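You operate a simulated robot arm through the tools that you are given. There is no shell and no other tool. Be economical: measure what you need, move in short steps, check, and stop when the job is done.

Carry out the task below with a simulated robot arm. There is one attempt and no reset: what you move stays moved.

Task
Write the card's lot into the cream peg tray, then press READ.
Fine: set the reader dial; each button once; leave the tray on the reader's plate.

Only the result counts: the job must be done as asked and must still hold three seconds after the hand-in. Knocking over, shifting, dropping, spilling or breaking anything else fails it.

Robot
A 7-joint arm with a two-finger gripper, on a carriage that runs on a rail from [-1.19, 0.028] to [1.19, -0.028] (x, y) and turns from -3.578 to 2.217 rad about z. Base frame: it is fixed where the carriage stands at the start and does not move with it; the origin is on the floor, on the carriage's upright axis, x ahead of it, y to its left, z up; the surface under the hand at the start is at about z = 0.8. Readings come in m, rad, newtons and seconds.
Its first joint turns from -2.601 to 2.601 rad. Places, roughly: back step button [1.1, -0.8, 0.8]; blue arm [0.3, -0.7, 0.9]; checker switch [1, -0.5, 0.8]; cleaner button [0.4, -0.4, 0.8]; front step button [1.1, -0.5, 0.8]; plate of the tray reader [0.7, -0.5, 0.8]; read button [0.6, -0.4, 0.8]; reader dial [0.6, -0.6, 0.8]; reader switch [0.6, -0.7, 0.8]; tray reader [0.7, -0.6, 0.8]; white turntable [1.1, -0.6, 0.8]; write button [0.6, -0.5, 0.8]. Payload 2.45 kg.
Tool frame: the origin (TCP) lies between the finger pads and is the grasp point; the fingertips stand 0.026 m ahead of it; z points along the fingers, y is the line along which they close. Largest opening 0.096 m; the body of the gripper starts 0.069 m behind the TCP.
Orientation is told as [roll, pitch, yaw] about the base's x, y, z axes, in that order, counted from this pose: with the fingers straight down and closing along the base's y, the tool's x points along the base's -x, its y along +y and its z along -z.

Tools
- The arm moves only by the tool send_rows. Its arguments are lists of equal length, an entry for each row: "angular": the turn, a rotation vector about the base's x, y, z in units of 90 degrees (1.0 is 90 degrees), a list of three; "delta_pos": the shift along the base's x, y, z in units of 100 mm (1.0 is 100 mm), a list of three; "claw": the finger opening in cm, from 0 to 9.6. In form: {"angular": [[rx, ry, rz], ...], "delta_pos": [[dx, dy, dz], ...], "claw": [claw, ...]}. A call has 1 to 12 rows; each row is the pose to reach, as a shift and turn from the pose commanded when the call began. A call with a number of a shift or a turn outside -1 to 1 is refused whole. Rows are played at 5 a second. More than 0.05 m and 0.15 rad between two rows, or a gripper value outside its range, and nothing of the call is played. A pose out of reach is approached as far as the arm can. The call stops where the force on the tool passes 40 N (or 10 N more than at its start, if that is more) or the arm is blocked; 0.2 s more then pass. Each finger halts on what it meets, pressing with about 40 N; the grip force reading is that of the motor and also rises with nothing between the fingers. The clock runs only during rows and for 0.2 s after the last one: add rows that repeat a pose to give the fingers time. The reply holds the time, the measured pose of the TCP, the force on the tool along the base axes, the opening and the grip force, in the units named above and with some noise, with the torque about the TCP (base axes, N m) and any sound that the robot's microphone picked up.
- Cameras (640 x 400 px; columns grow to the right, rows downward): "scene" is now at [0.0175, 0.1079, 1.6165]; the picture's right is [-0.71, -0.70, 0.00], its down [-0.38, 0.38, -0.84] and it looks along [0.59, -0.60, -0.54] (base axes); focal length 289 px, centre (320, 200). "wrist" rides on the gripper at [0.082, 0.003, -0.098] in the tool frame; the picture's right is [-0.04, 1.00, 0.00], its down [-0.73, -0.03, -0.68] and it looks along [-0.68, -0.03, 0.73] (tool axes); focal length 256 px, centre (320, 200). There is no depth. A picture from a camera that has moved, and an enlarged one, comes with that camera's place and axes in the base frame and with its lens.
- camera(camera): a new picture of that camera. It takes no simulated time.
- slide_trunk(by): slides the trunk up (or, below 0, down) by that many m; the arm and the scene camera ride with it, the base frame stays. It gives what a move gives, with no picture.
- base_move(legs): drives the robot by 1 to 6 legs, each [ahead, left, turn to the left] in m, m and rad, along the robot's own axes; the way and the turn of a leg run together, so that a leg with both is an arc; at most 1.5 m and 3.142 rad a leg. The arm and the cameras ride along, it lands a little off, and it stops where it bumps. It keeps to its track: a leg is cut to what the track allows. It gives what a move gives.
- turn_head(pan, tilt): turns the head with the scene camera to pan (to the left, within 2.705 rad either way) and tilt (down, from -0.506 to 1.204), counted from straight ahead of the robot. It gives what a move gives.
- close_up(camera, box): a new picture of the part [left, top, right, bottom] of that camera's present view, enlarged. It takes no simulated time.
- job_done(): hands the job in; it is judged then, once.

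Go step by step. Nothing tells you exact positions but the pictures and the camera data: compare them with the known pose of the tool, close in by small moves and look again before you grip or let go. The budget is 120 turns and 78 pictures, counting those below and the enlarged ones. Unless the task says otherwise, let go and move clear before handing in, and close with one line.

The tools are called after "Emit:" as name(argument=value, ...) on one line, values as JSON. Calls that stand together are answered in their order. send_rows: Moves the arm, as the interface text tells. Its arguments: {"type":"object","properties":{"angular":{"type":"array","items":{"type":"array","items":{"type":"number"}}},"delta_pos":{"type":"array","items":{"type":"array","items":{"type":"number"}}},"claw":{"type":"array","items":{"type":"number"}}},"required":["angular","delta_pos","claw"]} The other tools are called the same way: slide_trunk (by) slides the trunk up or down; base_move (legs) drives the base; turn_head (pan, tilt) turns the head that bears the scene camera; camera (camera) takes a picture; close_up (camera, box) takes an enlarged picture of a part of a camera's view; job_done () hands the job in.

At the start:

```text
time_s: 0.0
position: [0.5027, -0.5717, 1.1181]
tool_rot: [0.002, -0.001, 0.001]
wrist_force: [0.1, 0.5, -0.1]
ft_torque: [-0.01, -0.01, -0.03]
width: 0.0958
finger_force: 0.0
trunk travel left (down, up): [-0.6, 0.11]
robot x, y, heading: [-0.0003, 0.002, -0.0]
head pan, tilt: [-0.789, 0.571]
```

scene: 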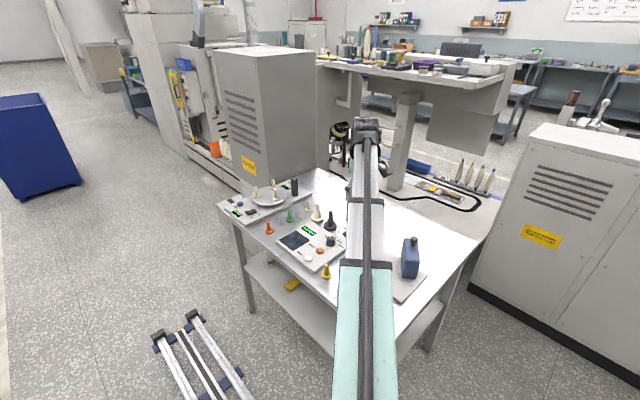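
wrist: 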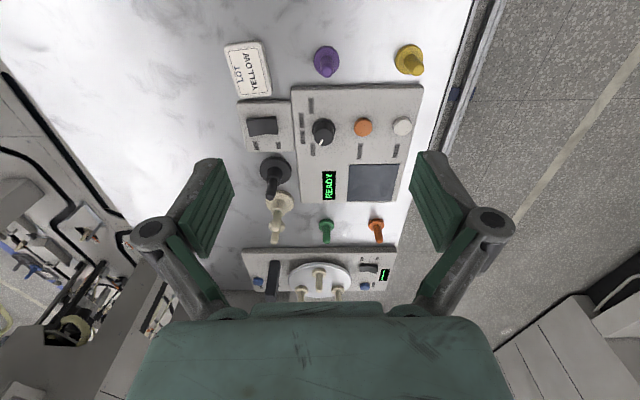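

The wrist view shows a card reading "LOT YELLOW", a reader with a dial and buttons, and several coloured pegs. I'll enlarge both views to read the details.

Emit:
close_up(camera="wrist", box=[220, 30, 440, 170])

Emit:
close_up(camera="wrist", box=[220, 160, 440, 300])

Emit:
close_up(camera="scene", box=[210, 160, 350, 290])

```text
2.86 times, centred on (330, 100) of wrist
camera zoom: at [0.4204, -0.567, 1.2165], right [0.04, 1.0, 0.0], down [0.73, -0.03, 0.68], along [0.68, -0.03, -0.73], focal length 731 px, centre (291, 486)
```

zoom: 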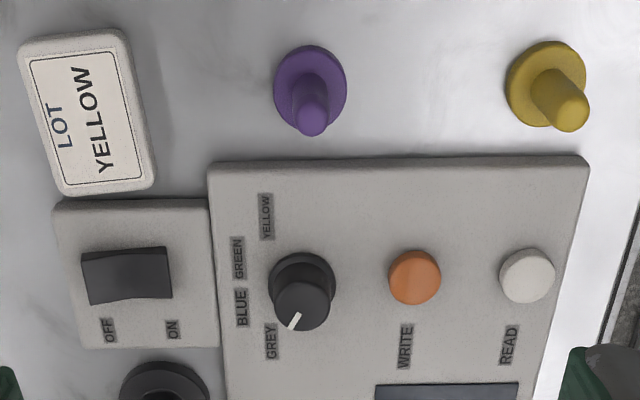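

```text
2.86 times, centred on (330, 230) of wrist
camera zoom: at [0.4204, -0.567, 1.2165], right [0.04, 1.0, 0.0], down [0.73, -0.03, 0.68], along [0.68, -0.03, -0.73], focal length 731 px, centre (291, 114)
```

zoom: 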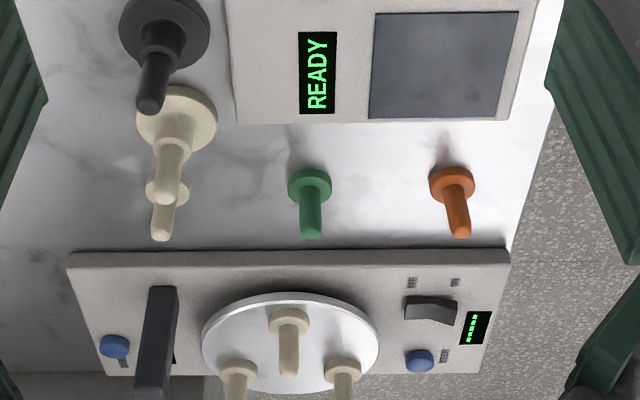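

```text
3.08 times, centred on (280, 225) of scene
camera zoom: at [0.0175, 0.1079, 1.6165], right [-0.71, -0.7, 0.0], down [-0.38, 0.38, -0.84], along [0.59, -0.6, -0.54], focal length 889 px, centre (443, 123)
```

zoom: 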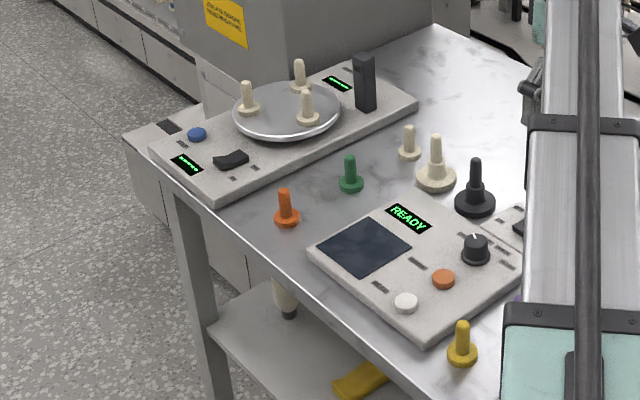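

Reader dial is at GREY and the card says YELLOW. Several cream pieces exist, so I want closer views to tell which is "the cream peg tray".

Emit:
send_rows(angular=[[0, 0, 0], [0, 0, 0], [0, 0, 0], [0, 0, 0], [0, 0, 0]], delta_pos=[[0.4, 0, 0], [0.8, 0, 0], [1, 0, 0.0], [1, 0, 0], [1, 0, 0]], claw=[9.6, 9.6, 9.6, 9.6, 9.6])

Emit:
camera(camera="wrist")

Emit:
camera(camera="scene")

```text
time_s: 1.2
position: [0.6025, -0.5708, 1.1184]
tool_rot: [0.001, 0.001, -0.001]
wrist_force: [-0.9, -0.1, 1.1]
ft_torque: [-0.03, 0.01, 0.02]
width: 0.0959
finger_force: 0.1
trunk travel left (down, up): [-0.6, 0.11]
robot x, y, heading: [0.0021, 0.0022, 0.002]
head pan, tilt: [-0.789, 0.571]
```

```text
72 pictures are left
camera wrist: at [0.5206, -0.5661, 1.2164], right [0.04, 1.0, 0.0], down [0.73, -0.03, 0.68], along [0.68, -0.03, -0.73], focal length 256 px, centre (320, 200)
```

wrist: 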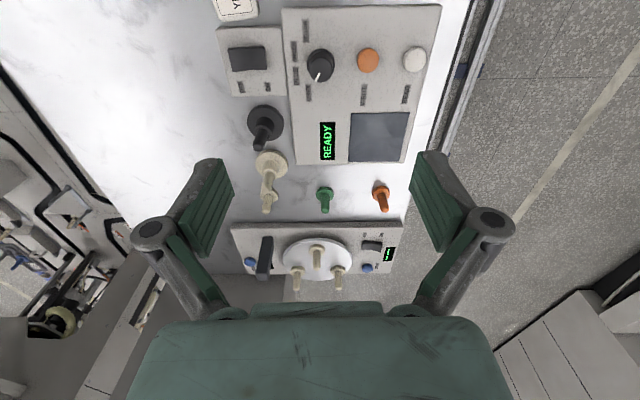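

```text
71 pictures are left
camera scene: at [0.0174, 0.1079, 1.6165], right [-0.71, -0.7, 0.0], down [-0.38, 0.38, -0.84], along [0.59, -0.6, -0.54], focal length 289 px, centre (320, 200)
```

scene: 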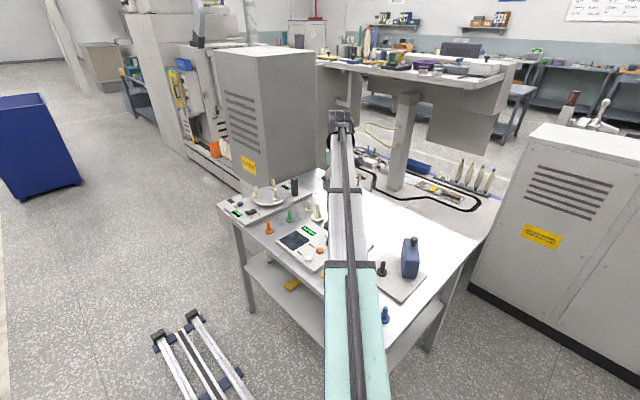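

I see a cleaner with a blue arm, and small and large pegged pieces. I'll enlarge the cream ones and the cleaner area.

Emit:
close_up(camera="wrist", box=[225, 95, 325, 220])

Emit:
close_up(camera="scene", box=[360, 220, 460, 330])

Emit:
close_up(camera="wrist", box=[225, 210, 410, 305])

```text
3.20 times, centred on (275, 158) of wrist
camera zoom: at [0.5206, -0.5661, 1.2164], right [0.04, 1.0, 0.0], down [0.73, -0.03, 0.68], along [0.68, -0.03, -0.73], focal length 819 px, centre (464, 336)
```

zoom: 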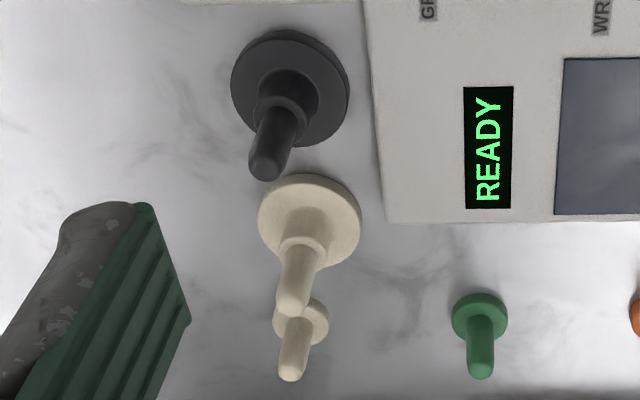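

```text
3.64 times, centred on (410, 275) of scene
camera zoom: at [0.0174, 0.1079, 1.6165], right [-0.71, -0.7, 0.0], down [-0.38, 0.38, -0.84], along [0.59, -0.6, -0.54], focal length 1050 px, centre (-7, -73)
```

zoom: 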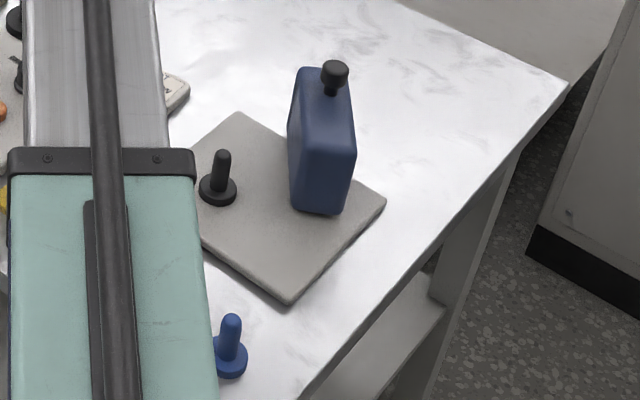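

```text
3.46 times, centred on (318, 258) of wrist
camera zoom: at [0.5206, -0.5661, 1.2164], right [0.04, 1.0, 0.0], down [0.73, -0.03, 0.68], along [0.68, -0.03, -0.73], focal length 886 px, centre (329, 1)
```

zoom: 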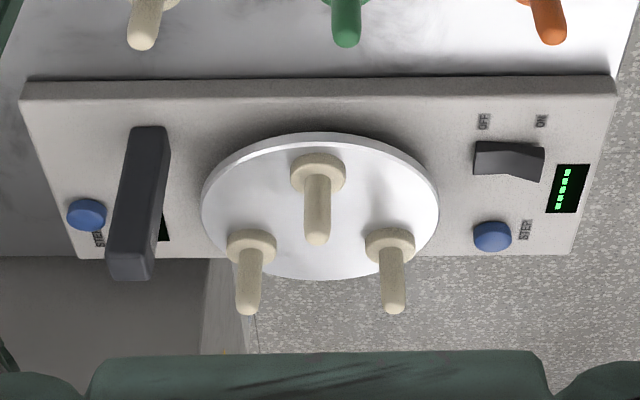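

I take the larger collared cream piece (next to the large black one) as the cream peg tray; the smaller ones are pegs. First the dial: move down over it and look closely.

Emit:
send_rows(angular=[[0, 0, 0], [0, 0, 0], [0, 0, 0], [0, 0, 0], [0, 0, 0]], delta_pos=[[0, 0, -0.4], [0, 0, -0.8], [0, 0, -1], [0, 0, -1], [0, 0, -1]], claw=[9.6, 9.6, 9.6, 9.6, 9.6])

Emit:
camera(camera="wrist")

```text
time_s: 2.4
position: [0.6029, -0.5714, 1.0193]
tool_rot: [-0.001, 0.0, 0.0]
wrist_force: [-1.2, 0.6, 0.4]
ft_torque: [0.02, 0.01, -0.03]
width: 0.0961
finger_force: 0.1
trunk travel left (down, up): [-0.6, 0.11]
robot x, y, heading: [0.0017, -0.0013, -0.0]
head pan, tilt: [-0.789, 0.571]
```

```text
67 pictures are left
camera wrist: at [0.5203, -0.567, 1.117], right [0.04, 1.0, 0.0], down [0.73, -0.03, 0.68], along [0.68, -0.03, -0.73], focal length 256 px, centre (320, 200)
```

wrist: 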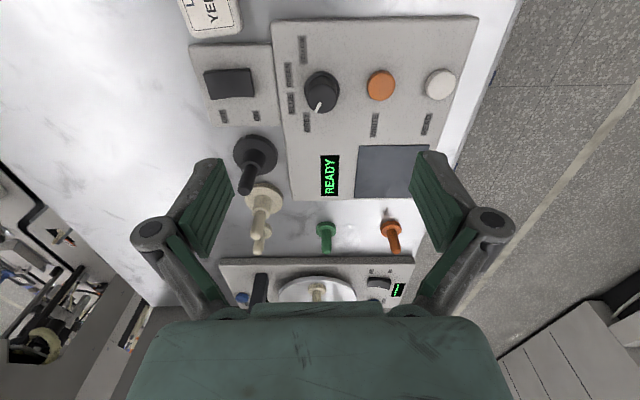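

The dial sits about 20 mm ahead of the TCP. Lower over it and look again.

Emit:
send_rows(angular=[[0, 0, 0], [0, 0, 0], [0, 0, 0], [0, 0, 0]], delta_pos=[[0.2, 0, -0.3], [0.2, 0, -0.7], [0.2, 0, -0.9], [0.2, 0, -0.9]], claw=[7, 7, 7, 7])

Emit:
camera(camera="wrist")

```text
time_s: 3.4
position: [0.6244, -0.5715, 0.926]
tool_rot: [-0.001, 0.0, -0.001]
wrist_force: [0.2, 0.6, -0.1]
ft_torque: [0.02, 0.01, 0.02]
width: 0.0701
finger_force: 0.2
trunk travel left (down, up): [-0.6, 0.11]
robot x, y, heading: [0.0037, 0.0008, 0.002]
head pan, tilt: [-0.789, 0.571]
```

```text
66 pictures are left
camera wrist: at [0.5416, -0.5676, 1.0252], right [0.04, 1.0, 0.0], down [0.73, -0.03, 0.68], along [0.68, -0.03, -0.73], focal length 256 px, centre (320, 200)
```

wrist: 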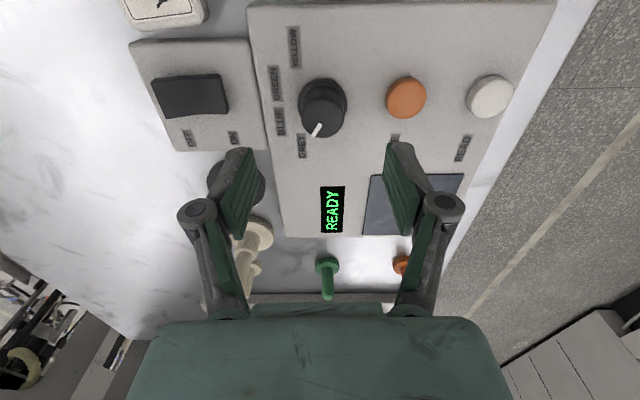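

Dial axis ≈ (0.6245, -0.570), panel z ≈ 0.82; labels span about 130° clockwise (from above) from GREY to YELLOW. I'll pre-turn +65° above it so one grip can sweep the whole turn.

Emit:
send_rows(angular=[[0, 0, 0.09], [0, 0, 0.18], [0, 0, 0.27], [0, 0, 0.36], [0, 0, 0.45], [0, 0, 0.54], [0, 0, 0.63], [0, 0, 0.72], [0, 0, 0.72], [0, 0, 0.72]], delta_pos=[[0, 0, 0], [0, 0.01, 0], [0, 0.01, 0], [0, 0.01, 0], [0, 0.01, -0.1], [0, 0.01, -0.2], [0, 0.01, -0.3], [0, 0.01, -0.4], [0, 0.01, -0.45], [0, 0.01, -0.45]], claw=[6, 6, 6, 6, 6, 6, 6, 6, 6, 6])

Emit:
camera(camera="wrist")

```text
time_s: 5.6
position: [0.6212, -0.5707, 0.8835]
tool_rot: [0.0, 0.0, 1.132]
wrist_force: [-0.4, 0.1, -0.6]
ft_torque: [0.02, 0.0, 0.01]
width: 0.0598
finger_force: 0.0
trunk travel left (down, up): [-0.6, 0.11]
robot x, y, heading: [0.0006, -0.0011, -0.001]
head pan, tilt: [-0.789, 0.571]
```

```text
65 pictures are left
camera wrist: at [0.5838, -0.6422, 0.9821], right [-0.89, 0.46, 0.0], down [0.34, 0.65, 0.68], along [0.31, 0.6, -0.73], focal length 256 px, centre (320, 200)
```

wrist: 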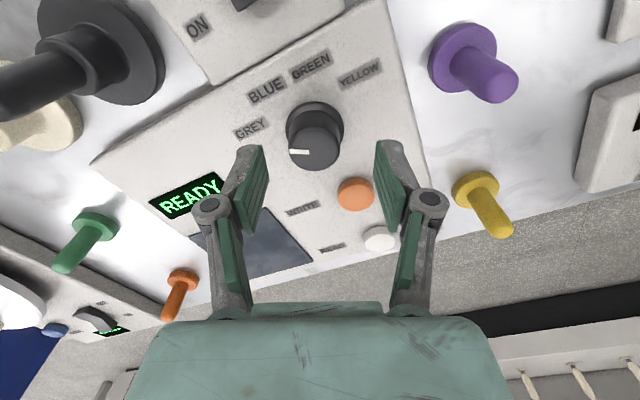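

The pointer is at GREY (about -27°). I'm shifting a few mm onto the axis, lowering so the tips are just above the panel, and gripping.

Emit:
send_rows(angular=[[0, 0, 0], [0, 0, 0], [0, 0, 0], [0, 0, 0], [0, 0, 0], [0, 0, 0]], delta_pos=[[0.04, 0.01, -0.1], [0.04, 0.01, -0.2], [0.04, 0.01, -0.28], [0.04, 0.01, -0.28], [0.04, 0.01, -0.28], [0.04, 0.01, -0.28]], claw=[6, 6, 6, 6, 2.0, 2.0])

Emit:
camera(camera="wrist")

```text
time_s: 7.0
position: [0.6275, -0.5701, 0.8555]
tool_rot: [-0.002, 0.0, 1.132]
wrist_force: [1.5, -1.2, 5.3]
ft_torque: [0.03, -0.03, -0.01]
width: 0.0337
finger_force: 45.7
trunk travel left (down, up): [-0.6, 0.11]
robot x, y, heading: [0.0014, 0.0008, -0.001]
head pan, tilt: [-0.789, 0.571]
```

```text
64 pictures are left
camera wrist: at [0.5883, -0.6409, 0.9536], right [-0.89, 0.46, 0.0], down [0.34, 0.65, 0.68], along [0.31, 0.6, -0.73], focal length 256 px, centre (320, 200)
```

wrist: 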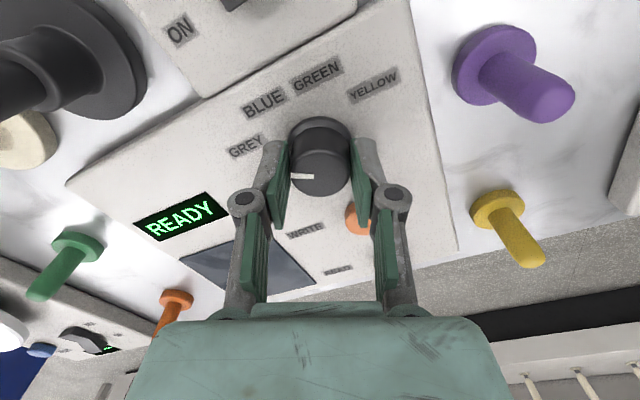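

Gripped at 34 mm, width matching the knob. Turning clockwise now.

Emit:
send_rows(angular=[[0, 0, -0.08], [0, 0, -0.16], [0, 0, -0.24], [0, 0, -0.32], [0, 0, -0.4], [0, 0, -0.48], [0, 0, -0.56], [0, 0, -0.64], [0, 0, -0.72], [0, 0, -0.72]], delta_pos=[[0, 0, 0], [0, 0, 0], [0, 0, 0], [0, 0, 0], [0, 0, 0], [0, 0, 0], [0, 0, 0], [0, 0, 0], [0, 0, 0], [0, 0, 0]], claw=[2, 2, 2, 2, 2, 2, 2, 2, 2, 2])

Emit:
camera(camera="wrist")

```text
time_s: 9.2
position: [0.6271, -0.5703, 0.854]
tool_rot: [-0.002, -0.002, 0.0]
wrist_force: [8.9, -13.4, 12.4]
ft_torque: [-0.31, 0.68, -0.01]
width: 0.0337
finger_force: 44.7
trunk travel left (down, up): [-0.6, 0.11]
robot x, y, heading: [0.0004, 0.0038, 0.001]
head pan, tilt: [-0.789, 0.571]
```

```text
63 pictures are left
camera wrist: at [0.5447, -0.5654, 0.9534], right [0.04, 1.0, 0.0], down [0.73, -0.03, 0.68], along [0.68, -0.03, -0.73], focal length 256 px, centre (320, 200)
```

wrist: 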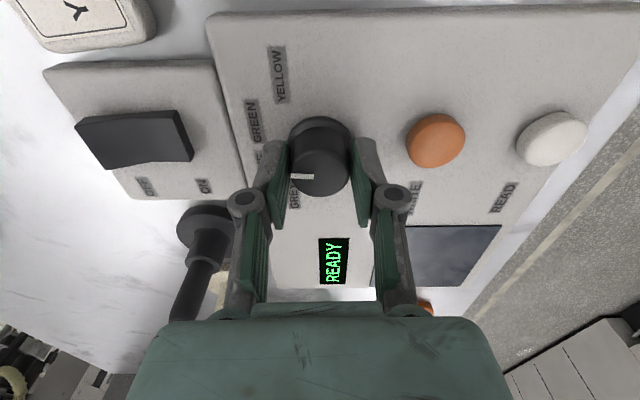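

The dial follows well, pointing midway. Continue the remaining ~65°, easing the side force a bit.

Emit:
send_rows(angular=[[0, 0, -0.08], [0, 0, -0.16], [0, 0, -0.24], [0, 0, -0.32], [0, 0, -0.4], [0, 0, -0.48], [0, 0, -0.56], [0, 0, -0.64], [0, 0, -0.7], [0, 0, -0.7]], delta_pos=[[0, -0.01, 0], [0, -0.01, 0], [0, -0.01, 0], [0, -0.01, 0], [0, -0.01, 0], [0, -0.01, 0], [0, -0.01, 0], [0, -0.01, 0], [0, -0.01, 0], [0, -0.01, 0]], claw=[2, 2, 2, 2, 2, 2, 2, 2, 2, 2])

Emit:
camera(camera="wrist")

```text
time_s: 11.4
position: [0.6262, -0.569, 0.8557]
tool_rot: [-0.001, 0.001, -1.102]
wrist_force: [4.5, 0.1, 10.6]
ft_torque: [-0.02, -0.32, 0.18]
width: 0.0332
finger_force: 44.8
trunk travel left (down, up): [-0.6, 0.11]
robot x, y, heading: [0.0009, -0.0005, -0.001]
head pan, tilt: [-0.789, 0.571]
```

```text
62 pictures are left
camera wrist: at [0.5911, -0.4937, 0.9534], right [0.91, 0.42, 0.0], down [0.31, -0.67, 0.68], along [0.28, -0.62, -0.74], focal length 256 px, centre (320, 200)
```

wrist: 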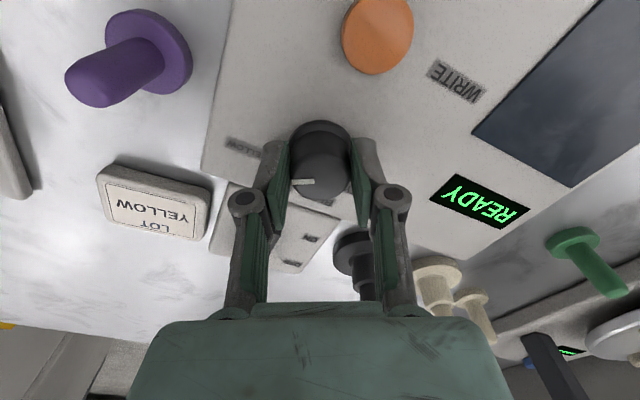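

The pointer now faces about -155°, toward YELLOW. Release, rise and verify.

Emit:
send_rows(angular=[[0, 0, 0], [0, 0, 0], [0, 0, 0], [0, 0, 0], [0, 0, 0.09], [0, 0, 0.18], [0, 0, 0.27], [0, 0, 0.36], [0, 0, 0.45], [0, 0, 0.54], [0, 0, 0.63], [0, 0, 0.7]], delta_pos=[[0, 0, 0], [0, 0, 0], [0, 0, 0.4], [0, 0, 0.7], [0, 0, 0.9], [0, 0, 1], [0, 0, 1], [0, 0, 1], [0, 0, 1], [0, 0, 1], [0, 0, 1], [0, 0, 1]], claw=[6, 6, 6, 6, 6, 6, 6, 6, 6, 6, 6, 6])

Emit:
camera(camera="wrist")

Emit:
close_up(camera="wrist", box=[240, 30, 400, 130])

```text
time_s: 14.0
position: [0.6272, -0.5693, 0.9554]
tool_rot: [0.0, 0.001, 0.001]
wrist_force: [0.1, -0.1, -1.4]
ft_torque: [0.01, 0.0, -0.03]
width: 0.0599
finger_force: 0.0
trunk travel left (down, up): [-0.6, 0.11]
robot x, y, heading: [-0.0009, 0.0014, 0.0]
head pan, tilt: [-0.789, 0.571]
```

```text
61 pictures are left
camera wrist: at [0.5443, -0.5659, 1.0538], right [0.04, 1.0, 0.0], down [0.73, -0.03, 0.68], along [0.68, -0.03, -0.73], focal length 256 px, centre (320, 200)
```

wrist: 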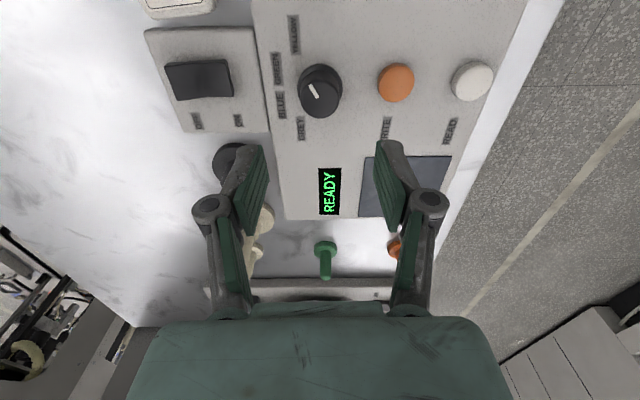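

```text
4.00 times, centred on (320, 80) of wrist
camera zoom: at [0.5443, -0.5659, 1.0538], right [0.04, 1.0, 0.0], down [0.73, -0.03, 0.68], along [0.68, -0.03, -0.73], focal length 1024 px, centre (320, 680)
```

zoom: 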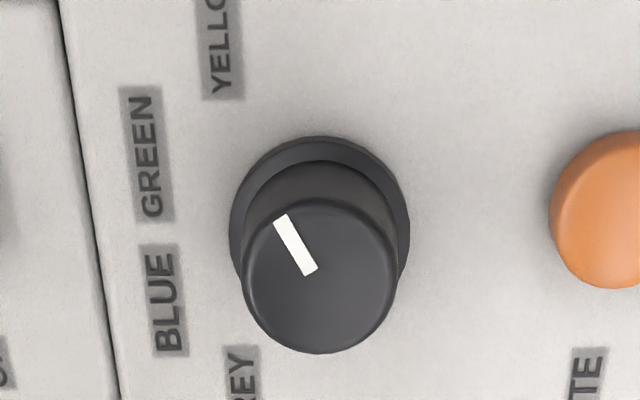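

Dial is on YELLOW. The tray (≈0.81, -0.675) is beyond the 0.98 m reach from here, so I'll raise and drive 0.2 m ahead along the rail.

Emit:
send_rows(angular=[[0, 0, 0], [0, 0, 0], [0, 0, 0]], delta_pos=[[0, 0, 0.4], [0, 0, 0.8], [0, 0, 1]], claw=[6, 6, 6])

Emit:
base_move(legs=[[0.2, 0, 0]])

Emit:
camera(camera="wrist")

```text
time_s: 14.8
position: [0.6275, -0.5702, 1.0569]
tool_rot: [0.0, 0.0, 0.0]
wrist_force: [0.2, -0.7, 0.4]
ft_torque: [0.0, 0.0, 0.0]
width: 0.0601
finger_force: 0.1
trunk travel left (down, up): [-0.6, 0.11]
robot x, y, heading: [-0.0005, -0.002, 0.001]
head pan, tilt: [-0.789, 0.571]
```

```text
time_s: 16.4
position: [0.8248, -0.5768, 1.0567]
tool_rot: [0.0, -0.001, -0.001]
wrist_force: [0.4, 0.6, 0.3]
ft_torque: [-0.03, 0.02, 0.02]
width: 0.0602
finger_force: 0.1
trunk travel left (down, up): [-0.6, 0.11]
robot x, y, heading: [0.1968, -0.0012, -0.0]
head pan, tilt: [-0.789, 0.571]
```

```text
59 pictures are left
camera wrist: at [0.7424, -0.5712, 1.1545], right [0.04, 1.0, 0.0], down [0.73, -0.03, 0.68], along [0.68, -0.03, -0.73], focal length 256 px, centre (320, 200)
```

wrist: 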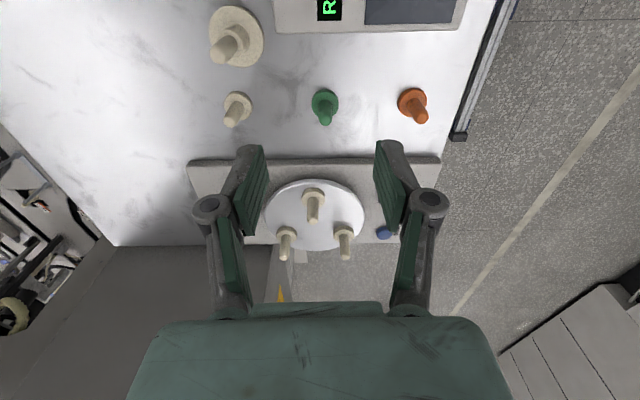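

Tray base is near (0.804, -0.674). Moving above it at safe height and looking.

Emit:
send_rows(angular=[[0, 0, 0], [0, 0, 0], [0, 0, 0], [0, 0, 0], [0, 0, 0]], delta_pos=[[-0.1, -0.4, 0], [-0.2, -0.8, -0.2], [-0.21, -0.97, -0.5], [-0.21, -0.97, -0.6], [-0.21, -0.97, -0.6]], claw=[6, 6, 6, 6, 6])

Emit:
camera(camera="wrist")

```text
time_s: 17.6
position: [0.8056, -0.6725, 0.9958]
tool_rot: [0.0, -0.001, -0.002]
wrist_force: [0.2, 0.5, -0.3]
ft_torque: [0.0, 0.01, 0.01]
width: 0.0603
finger_force: 0.0
trunk travel left (down, up): [-0.6, 0.11]
robot x, y, heading: [0.2016, -0.0036, -0.008]
head pan, tilt: [-0.789, 0.571]
```

```text
58 pictures are left
camera wrist: at [0.7221, -0.6686, 1.0947], right [0.04, 1.0, 0.0], down [0.73, -0.03, 0.68], along [0.68, -0.03, -0.73], focal length 256 px, centre (320, 200)
```

wrist: 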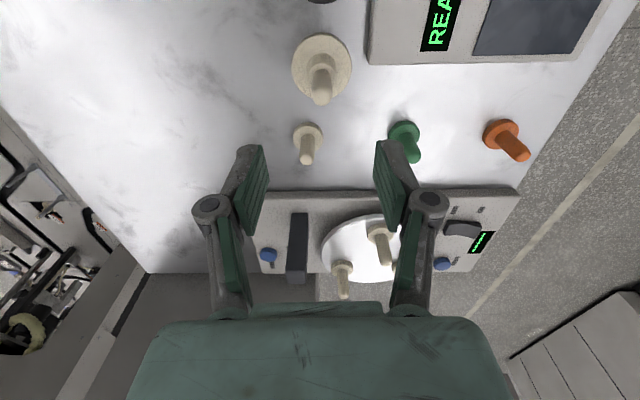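

Stem top is about z 0.877 at (0.807, -0.671). Go closer, still above the stem, and check.

Emit:
send_rows(angular=[[0, 0, 0], [0, 0, 0], [0, 0, 0], [0, 0, 0]], delta_pos=[[0.01, 0.01, -0.3], [0.01, 0.01, -0.6], [0.01, 0.01, -0.8], [0.01, 0.01, -0.8]], claw=[6, 6, 6, 6])

Emit:
camera(camera="wrist")

```text
time_s: 18.6
position: [0.8063, -0.6708, 0.9145]
tool_rot: [0.0, 0.0, -0.003]
wrist_force: [-0.7, 0.0, -0.2]
ft_torque: [-0.03, -0.01, 0.03]
width: 0.0601
finger_force: 0.0
trunk travel left (down, up): [-0.6, 0.11]
robot x, y, heading: [0.1978, -0.0054, -0.0]
head pan, tilt: [-0.789, 0.571]
```

```text
57 pictures are left
camera wrist: at [0.7237, -0.6667, 1.0144], right [0.04, 1.0, 0.0], down [0.73, -0.03, 0.68], along [0.68, -0.03, -0.73], focal length 256 px, centre (320, 200)
```

wrist: 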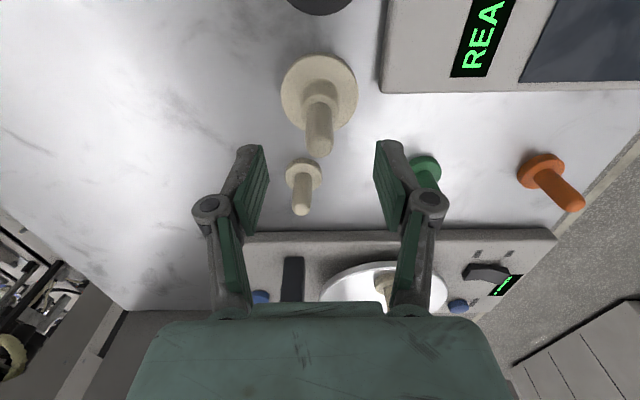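

Aligned. Lower to z ≈ 0.857 around the stem and grip.

Emit:
send_rows(angular=[[0, 0, 0], [0, 0, 0], [0, 0, 0], [0, 0, 0], [0, 0, 0], [0, 0, 0]], delta_pos=[[0, 0, -0.3], [0, 0, -0.58], [0, 0, -0.58], [0, 0, -0.58], [0, 0, -0.58], [0, 0, -0.58]], claw=[6, 6, 6, 0.5, 0.5, 0.5])

Emit:
camera(camera="wrist")

```text
time_s: 20.0
position: [0.8051, -0.6698, 0.8578]
tool_rot: [0.001, -0.001, 0.0]
wrist_force: [0.1, -0.1, 2.0]
ft_torque: [-0.14, -0.03, -0.01]
width: 0.0268
finger_force: 40.1
trunk travel left (down, up): [-0.6, 0.11]
robot x, y, heading: [0.2, -0.0041, -0.003]
head pan, tilt: [-0.789, 0.571]
```

```text
56 pictures are left
camera wrist: at [0.7221, -0.6659, 0.9566], right [0.04, 1.0, 0.0], down [0.73, -0.03, 0.68], along [0.68, -0.03, -0.73], focal length 256 px, centre (320, 200)
```

wrist: 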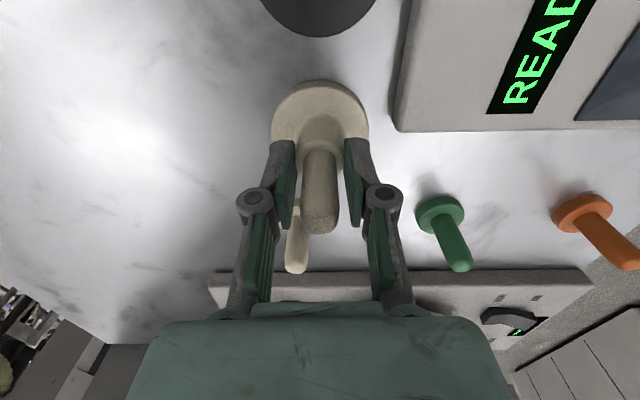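

The fingertips have closed on the wider collar; I'd rather hold the stem. Open, raise 12 mm and re-grip.

Emit:
send_rows(angular=[[0, 0, 0], [0, 0, 0], [0, 0, 0], [0, 0, 0], [0, 0, 0], [0, 0, 0], [0, 0, 0]], delta_pos=[[0, 0, 0], [0, 0, 0], [0, 0, 0.12], [0, 0, 0.12], [0, 0, 0.12], [0, 0, 0.12], [0, 0, 0.12]], claw=[5, 5, 5, 5, 0.5, 0.5, 0.5])

Emit:
camera(camera="wrist")

```text
time_s: 21.6
position: [0.8057, -0.6698, 0.8706]
tool_rot: [0.0, -0.001, -0.003]
wrist_force: [0.9, -0.3, 2.7]
ft_torque: [0.01, -0.02, -0.08]
width: 0.0163
finger_force: 40.1
trunk travel left (down, up): [-0.6, 0.11]
robot x, y, heading: [0.2034, -0.0017, -0.005]
head pan, tilt: [-0.789, 0.571]
```

```text
55 pictures are left
camera wrist: at [0.7223, -0.6657, 0.969], right [0.04, 1.0, 0.0], down [0.73, -0.03, 0.68], along [0.68, -0.03, -0.73], focal length 256 px, centre (320, 200)
```

wrist: 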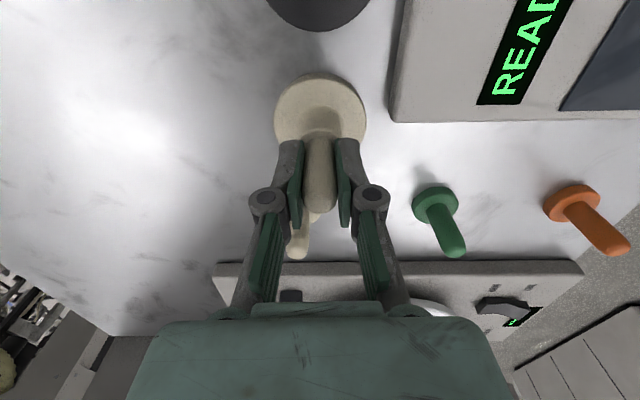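

Stem held at 16 mm. Lift 10 cm and carry toward the plate (≈0.747, -0.475).

Emit:
send_rows(angular=[[0, 0, 0], [0, 0, 0], [0, 0, 0], [0, 0, 0], [0, 0, 0], [0, 0, 0], [0, 0, 0], [0, 0, 0]], delta_pos=[[0, 0, 0.2], [0, 0, 0.5], [0, 0, 0.8], [0, 0, 1], [-0.1, 0.3, 1], [-0.3, 0.65, 1], [-0.59, 1, 1], [-0.59, 1, 1]], claw=[0.5, 0.5, 0.5, 0.5, 0.5, 0.5, 0.5, 0.5])

Emit:
send_rows(angular=[[0, 0, 0], [0, 0, 0], [0, 0, 0], [0, 0, 0]], delta_pos=[[0, 0.35, 0], [0, 0.7, 0], [0, 0.95, 0], [0, 0.95, 0]], claw=[0.5, 0.5, 0.5, 0.5])

Emit:
camera(camera="wrist")

Emit:
close_up(camera="scene", box=[150, 160, 410, 330])

```text
time_s: 23.4
position: [0.7453, -0.5695, 0.9707]
tool_rot: [0.0, 0.0, -0.003]
wrist_force: [0.2, 1.3, 0.2]
ft_torque: [-0.02, -0.01, 0.0]
width: 0.0166
finger_force: 39.4
trunk travel left (down, up): [-0.6, 0.11]
robot x, y, heading: [0.1997, -0.0068, -0.0]
head pan, tilt: [-0.789, 0.571]
```

```text
time_s: 24.4
position: [0.7463, -0.4749, 0.9701]
tool_rot: [0.0, 0.001, -0.002]
wrist_force: [-0.4, 0.2, -0.2]
ft_torque: [-0.04, 0.01, 0.01]
width: 0.0164
finger_force: 39.8
trunk travel left (down, up): [-0.6, 0.11]
robot x, y, heading: [0.1983, -0.0053, -0.001]
head pan, tilt: [-0.789, 0.571]
```

```text
54 pictures are left
camera wrist: at [0.6636, -0.4713, 1.0688], right [0.04, 1.0, 0.0], down [0.73, -0.03, 0.68], along [0.68, -0.03, -0.73], focal length 256 px, centre (320, 200)
```

wrist: 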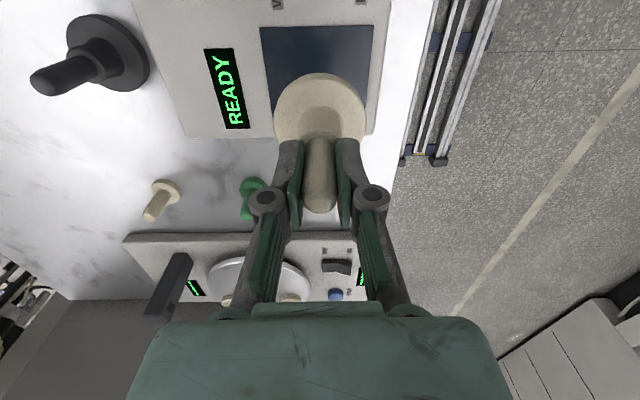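

```text
2.35 times, centred on (280, 245) of scene
camera zoom: at [0.2167, 0.1034, 1.6165], right [-0.71, -0.7, 0.0], down [-0.38, 0.38, -0.84], along [0.59, -0.6, -0.54], focal length 680 px, centre (414, 94)
```

zoom: 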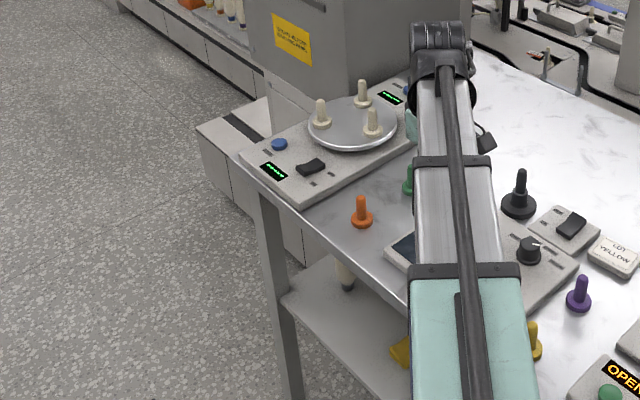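

Tray is right over the plate centre (≈0.749, -0.476). Lower to just above the plate.

Emit:
send_rows(angular=[[0, 0, 0], [0, 0, 0], [0, 0, 0], [0, 0, 0], [0, 0, 0]], delta_pos=[[0.03, 0, -0.3], [0.03, 0, -0.55], [0.03, 0, -0.7], [0.03, 0, -0.75], [0.03, 0, -0.75]], claw=[0.5, 0.5, 0.5, 0.5, 0.5])

Emit:
camera(camera="wrist")

```text
time_s: 25.6
position: [0.7484, -0.4758, 0.8962]
tool_rot: [0.0, 0.0, -0.003]
wrist_force: [-0.5, -0.4, -0.1]
ft_torque: [-0.02, 0.01, -0.02]
width: 0.0166
finger_force: 39.8
trunk travel left (down, up): [-0.6, 0.11]
robot x, y, heading: [0.2004, -0.0062, -0.003]
head pan, tilt: [-0.789, 0.571]
```

```text
52 pictures are left
camera wrist: at [0.6665, -0.4718, 0.9942], right [0.04, 1.0, 0.0], down [0.73, -0.03, 0.68], along [0.68, -0.03, -0.73], focal length 256 px, centre (320, 200)
```

wrist: 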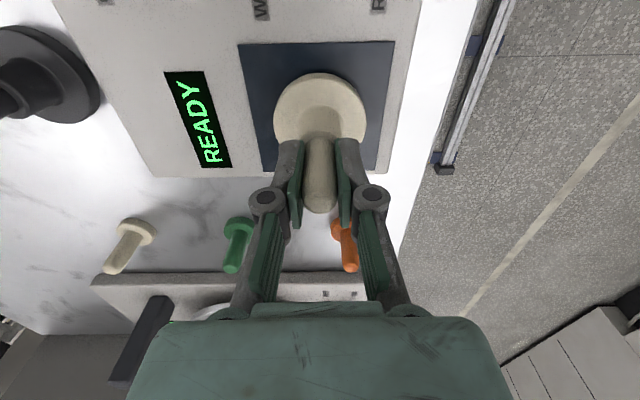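

Well centred. Lower in 1–2 mm steps until contact.

Emit:
send_rows(angular=[[0, 0, 0], [0, 0, 0], [0, 0, 0], [0, 0, 0], [0, 0, 0]], delta_pos=[[0, 0, -0.01], [0, 0, -0.02], [0, 0, -0.03], [0, 0, -0.04], [0, 0, -0.04]], claw=[0.5, 0.5, 0.5, 0.5, 0.5])

```text
time_s: 26.8
position: [0.748, -0.4762, 0.8921]
tool_rot: [0.0, 0.001, -0.002]
wrist_force: [0.4, 0.0, -1.1]
ft_torque: [-0.02, 0.03, 0.01]
width: 0.0165
finger_force: 39.7
trunk travel left (down, up): [-0.6, 0.11]
robot x, y, heading: [0.198, -0.0047, -0.002]
head pan, tilt: [-0.789, 0.571]
```

No contact yet; continue lowering.

Emit:
send_rows(angular=[[0, 0, 0], [0, 0, 0], [0, 0, 0], [0, 0, 0]], delta_pos=[[0, 0, -0.01], [0, 0, -0.02], [0, 0, -0.025], [0, 0, -0.025]], claw=[0.5, 0.5, 0.5, 0.5])

```text
time_s: 27.8
position: [0.748, -0.476, 0.8906]
tool_rot: [-0.001, -0.002, -0.002]
wrist_force: [3.1, -3.1, 19.1]
ft_torque: [-0.07, -0.05, -0.04]
width: 0.0163
finger_force: 39.8
trunk travel left (down, up): [-0.6, 0.11]
robot x, y, heading: [0.2036, -0.0058, 0.002]
head pan, tilt: [-0.789, 0.571]
```

Contact (19 N). Back off slightly, release and rise.

Emit:
send_rows(angular=[[0, 0, 0], [0, 0, 0], [0, 0, 0], [0, 0, 0], [0, 0, 0], [0, 0, 0], [0, 0, 0]], delta_pos=[[0, 0, 0.01], [0, 0, 0.01], [0, 0, 0.01], [0, 0, 0.2], [0, 0, 0.5], [0, 0, 0.9], [0, 0, 0.9]], claw=[0.5, 4.5, 4.5, 4.5, 4.5, 4.5, 4.5])

Emit:
camera(camera="wrist")

```text
time_s: 29.4
position: [0.7521, -0.4772, 0.9778]
tool_rot: [0.001, 0.0, -0.004]
wrist_force: [-0.5, 0.0, 0.8]
ft_torque: [-0.03, -0.04, -0.02]
width: 0.0448
finger_force: 0.0
trunk travel left (down, up): [-0.6, 0.11]
robot x, y, heading: [0.1982, -0.0004, 0.001]
head pan, tilt: [-0.789, 0.571]
```

```text
51 pictures are left
camera wrist: at [0.6677, -0.4726, 1.0763], right [0.04, 1.0, 0.0], down [0.73, -0.03, 0.68], along [0.68, -0.03, -0.73], focal length 256 px, centre (320, 200)
```

wrist: 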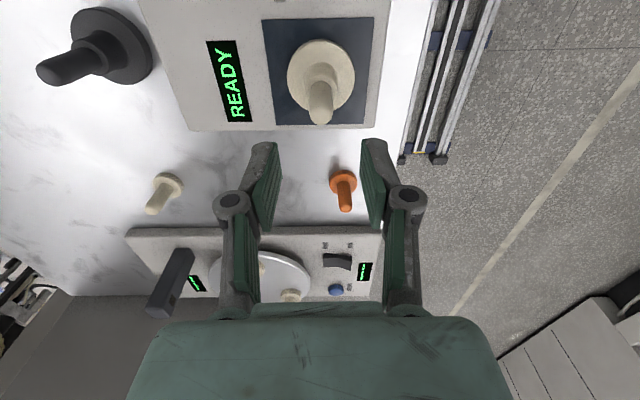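

Tray is resting centred on the plate, display still READY. Now move with closed fingers above WRITE (≈0.620, -0.505).

Emit:
send_rows(angular=[[0, 0, 0], [0, 0, 0], [0, 0, 0], [0, 0, 0]], delta_pos=[[-0.3, 0, 0], [-0.65, -0.1, 0], [-1, -0.28, 0], [-1, -0.28, 0]], claw=[3, 1, 0, 0])

Emit:
send_rows(angular=[[0, 0, 0], [0, 0, 0], [0, 0, 0], [0, 0, 0]], delta_pos=[[-0.3, 0, -0.2], [-0.3, 0, -0.5], [-0.3, 0, -0.6], [-0.3, 0, -0.6]], claw=[0, 0, 0, 0])

Emit:
camera(camera="wrist")

```text
time_s: 30.4
position: [0.6478, -0.5045, 0.9774]
tool_rot: [-0.001, -0.001, -0.001]
wrist_force: [-0.4, -0.1, 0.4]
ft_torque: [0.0, -0.01, -0.02]
width: 0.0
finger_force: 28.1
trunk travel left (down, up): [-0.6, 0.11]
robot x, y, heading: [0.1987, -0.0051, 0.0]
head pan, tilt: [-0.789, 0.571]
```

```text
time_s: 31.4
position: [0.6196, -0.5051, 0.9194]
tool_rot: [0.0, 0.001, -0.002]
wrist_force: [0.2, -0.2, 0.5]
ft_torque: [0.03, 0.01, -0.03]
width: 0.0001
finger_force: 28.5
trunk travel left (down, up): [-0.6, 0.11]
robot x, y, heading: [0.1988, -0.0069, -0.001]
head pan, tilt: [-0.789, 0.571]
```

```text
50 pictures are left
camera wrist: at [0.5368, -0.5005, 1.0178], right [0.04, 1.0, 0.0], down [0.73, -0.03, 0.68], along [0.68, -0.03, -0.73], focal length 256 px, centre (320, 200)
```

wrist: 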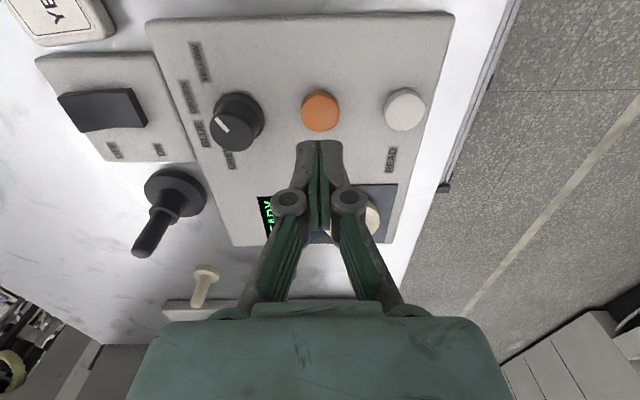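

WRITE is directly beneath. Lower to just above it.

Emit:
send_rows(angular=[[0, 0, 0], [0, 0, 0], [0, 0, 0], [0, 0, 0]], delta_pos=[[-0.02, 0, -0.25], [-0.02, 0, -0.5], [-0.02, 0, -0.55], [-0.02, 0, -0.55]], claw=[0, 0, 0, 0])

Emit:
camera(camera="wrist")

```text
time_s: 32.4
position: [0.6151, -0.5049, 0.8644]
tool_rot: [0.001, 0.001, 0.0]
wrist_force: [-0.1, -0.6, -0.6]
ft_torque: [-0.01, 0.02, 0.01]
width: 0.0
finger_force: 28.0
trunk travel left (down, up): [-0.6, 0.11]
robot x, y, heading: [0.2028, -0.0101, -0.002]
head pan, tilt: [-0.789, 0.571]
```

```text
49 pictures are left
camera wrist: at [0.5333, -0.5004, 0.9624], right [0.04, 1.0, 0.0], down [0.73, -0.03, 0.68], along [0.68, -0.03, -0.73], focal length 256 px, centre (320, 200)
```

wrist: 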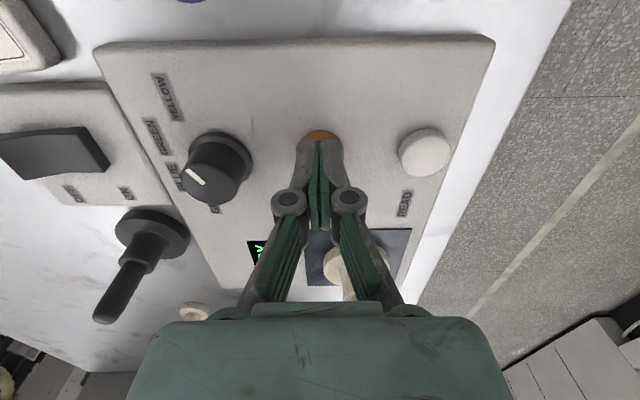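

Press down slowly on WRITE.

Emit:
send_rows(angular=[[0, 0, 0], [0, 0, 0], [0, 0, 0], [0, 0, 0], [0, 0, 0]], delta_pos=[[0.01, 0, -0.02], [0.01, 0, -0.04], [0.01, 0, -0.06], [0.01, 0, -0.08], [0.01, 0, -0.1]], claw=[0, 0, 0, 0, 0])

Emit:
camera(camera="wrist")

```text
time_s: 33.6
position: [0.6183, -0.5048, 0.8541]
tool_rot: [0.001, 0.0, -0.004]
wrist_force: [1.8, 0.2, 2.5]
ft_torque: [-0.05, 0.01, 0.0]
width: 0.006
finger_force: 28.1
trunk travel left (down, up): [-0.6, 0.11]
robot x, y, heading: [0.1982, -0.0077, -0.003]
head pan, tilt: [-0.789, 0.571]
```

```text
48 pictures are left
camera wrist: at [0.535, -0.5003, 0.9522], right [0.04, 1.0, 0.0], down [0.73, -0.03, 0.68], along [0.68, -0.03, -0.73], focal length 256 px, centre (320, 200)
```

wrist: 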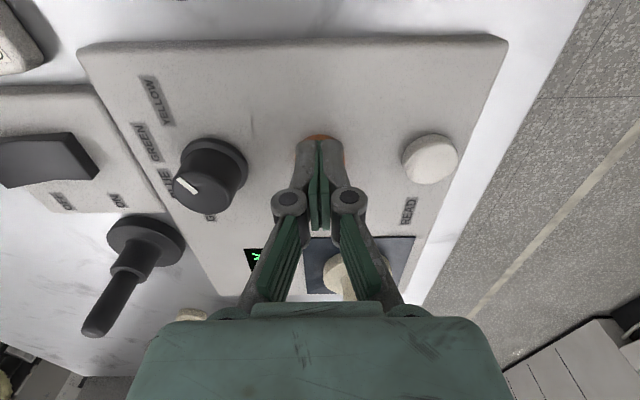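

Light contact (2.5 N). Press a bit further.

Emit:
send_rows(angular=[[0, 0, 0], [0, 0, 0], [0, 0, 0], [0, 0, 0]], delta_pos=[[0, 0, -0.01], [0, 0, -0.02], [0, 0, -0.03], [0, 0, -0.04]], claw=[0, 0, 0, 0])

Emit:
close_up(camera="wrist", box=[220, 220, 320, 300])

Emit:
close_up(camera="scene", box=[250, 230, 450, 380])

```text
time_s: 34.6
position: [0.6167, -0.5046, 0.8506]
tool_rot: [-0.001, 0.0, -0.001]
wrist_force: [-0.2, -1.2, 10.3]
ft_torque: [0.02, 0.03, 0.03]
width: 0.0059
finger_force: 28.7
trunk travel left (down, up): [-0.6, 0.11]
robot x, y, heading: [0.198, -0.0043, -0.001]
head pan, tilt: [-0.789, 0.571]
heard: click
```

```text
5.00 times, centred on (270, 260) of wrist
camera zoom: at [0.5349, -0.5003, 0.949], right [0.04, 1.0, 0.0], down [0.73, -0.03, 0.68], along [0.68, -0.03, -0.73], focal length 1280 px, centre (570, -100)
```

zoom: 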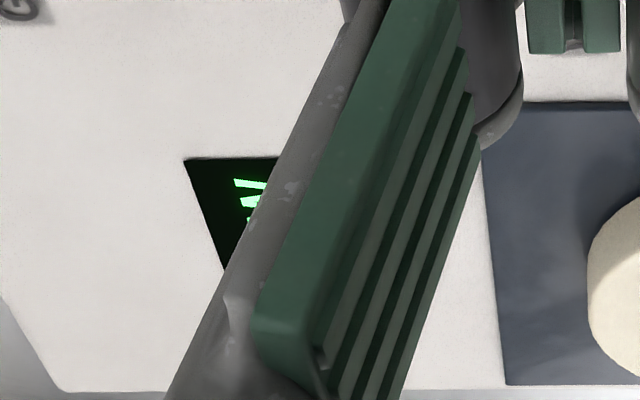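

```text
2.67 times, centred on (350, 305) of scene
camera zoom: at [0.216, 0.1039, 1.6166], right [-0.71, -0.7, 0.0], down [-0.38, 0.38, -0.84], along [0.59, -0.6, -0.54], focal length 770 px, centre (240, -80)
```

zoom: 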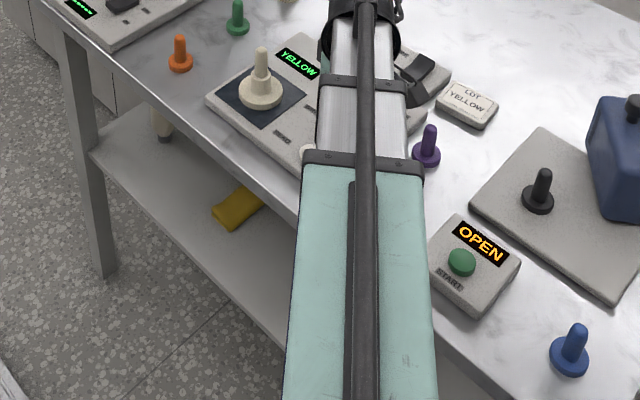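

Click heard and the display shows YELLOW. Lift and move above READ (≈0.619, -0.442).

Emit:
send_rows(angular=[[0, 0, 0], [0, 0, 0], [0, 0, 0], [0, 0, 0], [0, 0, 0]], delta_pos=[[0, 0, 0.1], [0, 0, 0.4], [0.01, 0.35, 0.4], [0.02, 0.63, 0.35], [0.02, 0.63, 0.35]], claw=[0, 0, 0, 0, 0])

Emit:
camera(camera="wrist")

```text
time_s: 35.8
position: [0.6183, -0.4403, 0.8859]
tool_rot: [0.001, -0.001, -0.003]
wrist_force: [-0.8, -0.1, 0.2]
ft_torque: [-0.05, -0.02, 0.02]
width: 0.0
finger_force: 28.2
trunk travel left (down, up): [-0.6, 0.11]
robot x, y, heading: [0.1978, -0.0055, 0.0]
head pan, tilt: [-0.789, 0.571]
```

```text
45 pictures are left
camera wrist: at [0.5359, -0.4356, 0.9839], right [0.04, 1.0, 0.0], down [0.73, -0.03, 0.68], along [0.68, -0.03, -0.73], focal length 256 px, centre (320, 200)
```

wrist: 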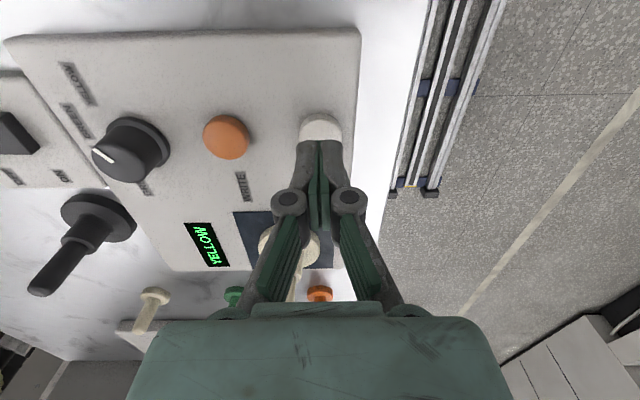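

Above READ, display shows YELLOW. Lower and press in small steps.

Emit:
send_rows(angular=[[0, 0, 0], [0, 0, 0], [0, 0, 0], [0, 0, 0], [0, 0, 0], [0, 0, 0], [0, 0, 0]], delta_pos=[[0, 0, -0.2], [0, 0, -0.28], [0, 0, -0.3], [0, 0, -0.32], [0, 0, -0.335], [0, 0, -0.345], [0, 0, -0.355]], claw=[0, 0, 0, 0, 0, 0, 0])

```text
time_s: 37.4
position: [0.6192, -0.4399, 0.851]
tool_rot: [0.001, -0.002, -0.001]
wrist_force: [1.4, 2.6, 13.6]
ft_torque: [0.11, -0.08, -0.01]
width: 0.0058
finger_force: 28.6
trunk travel left (down, up): [-0.6, 0.11]
robot x, y, heading: [0.1994, -0.004, -0.002]
head pan, tilt: [-0.789, 0.571]
heard: click
```

Click heard. Lift clear and check the display and tray.

Emit:
send_rows(angular=[[0, 0, 0], [0, 0, 0], [0, 0, 0], [0, 0, 0], [0, 0, 0]], delta_pos=[[0, 0, 0.2], [0, 0, 0.6], [0, 0, 1], [0, 0, 1], [0, 0, 1]], claw=[0, 0, 0, 0, 0])

Emit:
camera(camera="wrist")

Emit:
close_up(camera="scene", box=[220, 160, 460, 330])

```text
time_s: 38.6
position: [0.6187, -0.4424, 0.9484]
tool_rot: [-0.001, -0.001, -0.002]
wrist_force: [0.1, -0.1, 0.5]
ft_torque: [0.0, 0.03, 0.0]
width: 0.0
finger_force: 28.1
trunk travel left (down, up): [-0.6, 0.11]
robot x, y, heading: [0.1956, -0.008, 0.002]
head pan, tilt: [-0.789, 0.571]
```

```text
44 pictures are left
camera wrist: at [0.5356, -0.438, 1.0477], right [0.04, 1.0, 0.0], down [0.73, -0.03, 0.68], along [0.68, -0.03, -0.73], focal length 256 px, centre (320, 200)
```

wrist: 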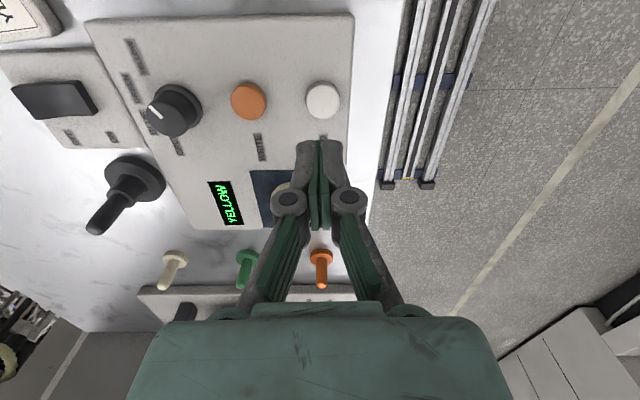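

```text
2.35 times, centred on (340, 245) of scene
camera zoom: at [0.2167, 0.1032, 1.6165], right [-0.71, -0.7, 0.0], down [-0.38, 0.38, -0.84], along [0.59, -0.6, -0.54], focal length 680 px, centre (273, 94)
```

zoom: 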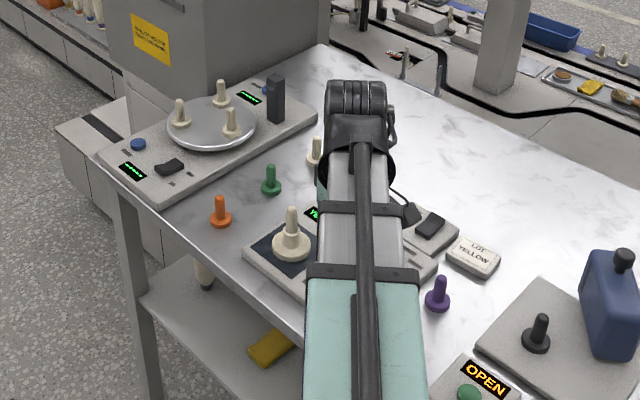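

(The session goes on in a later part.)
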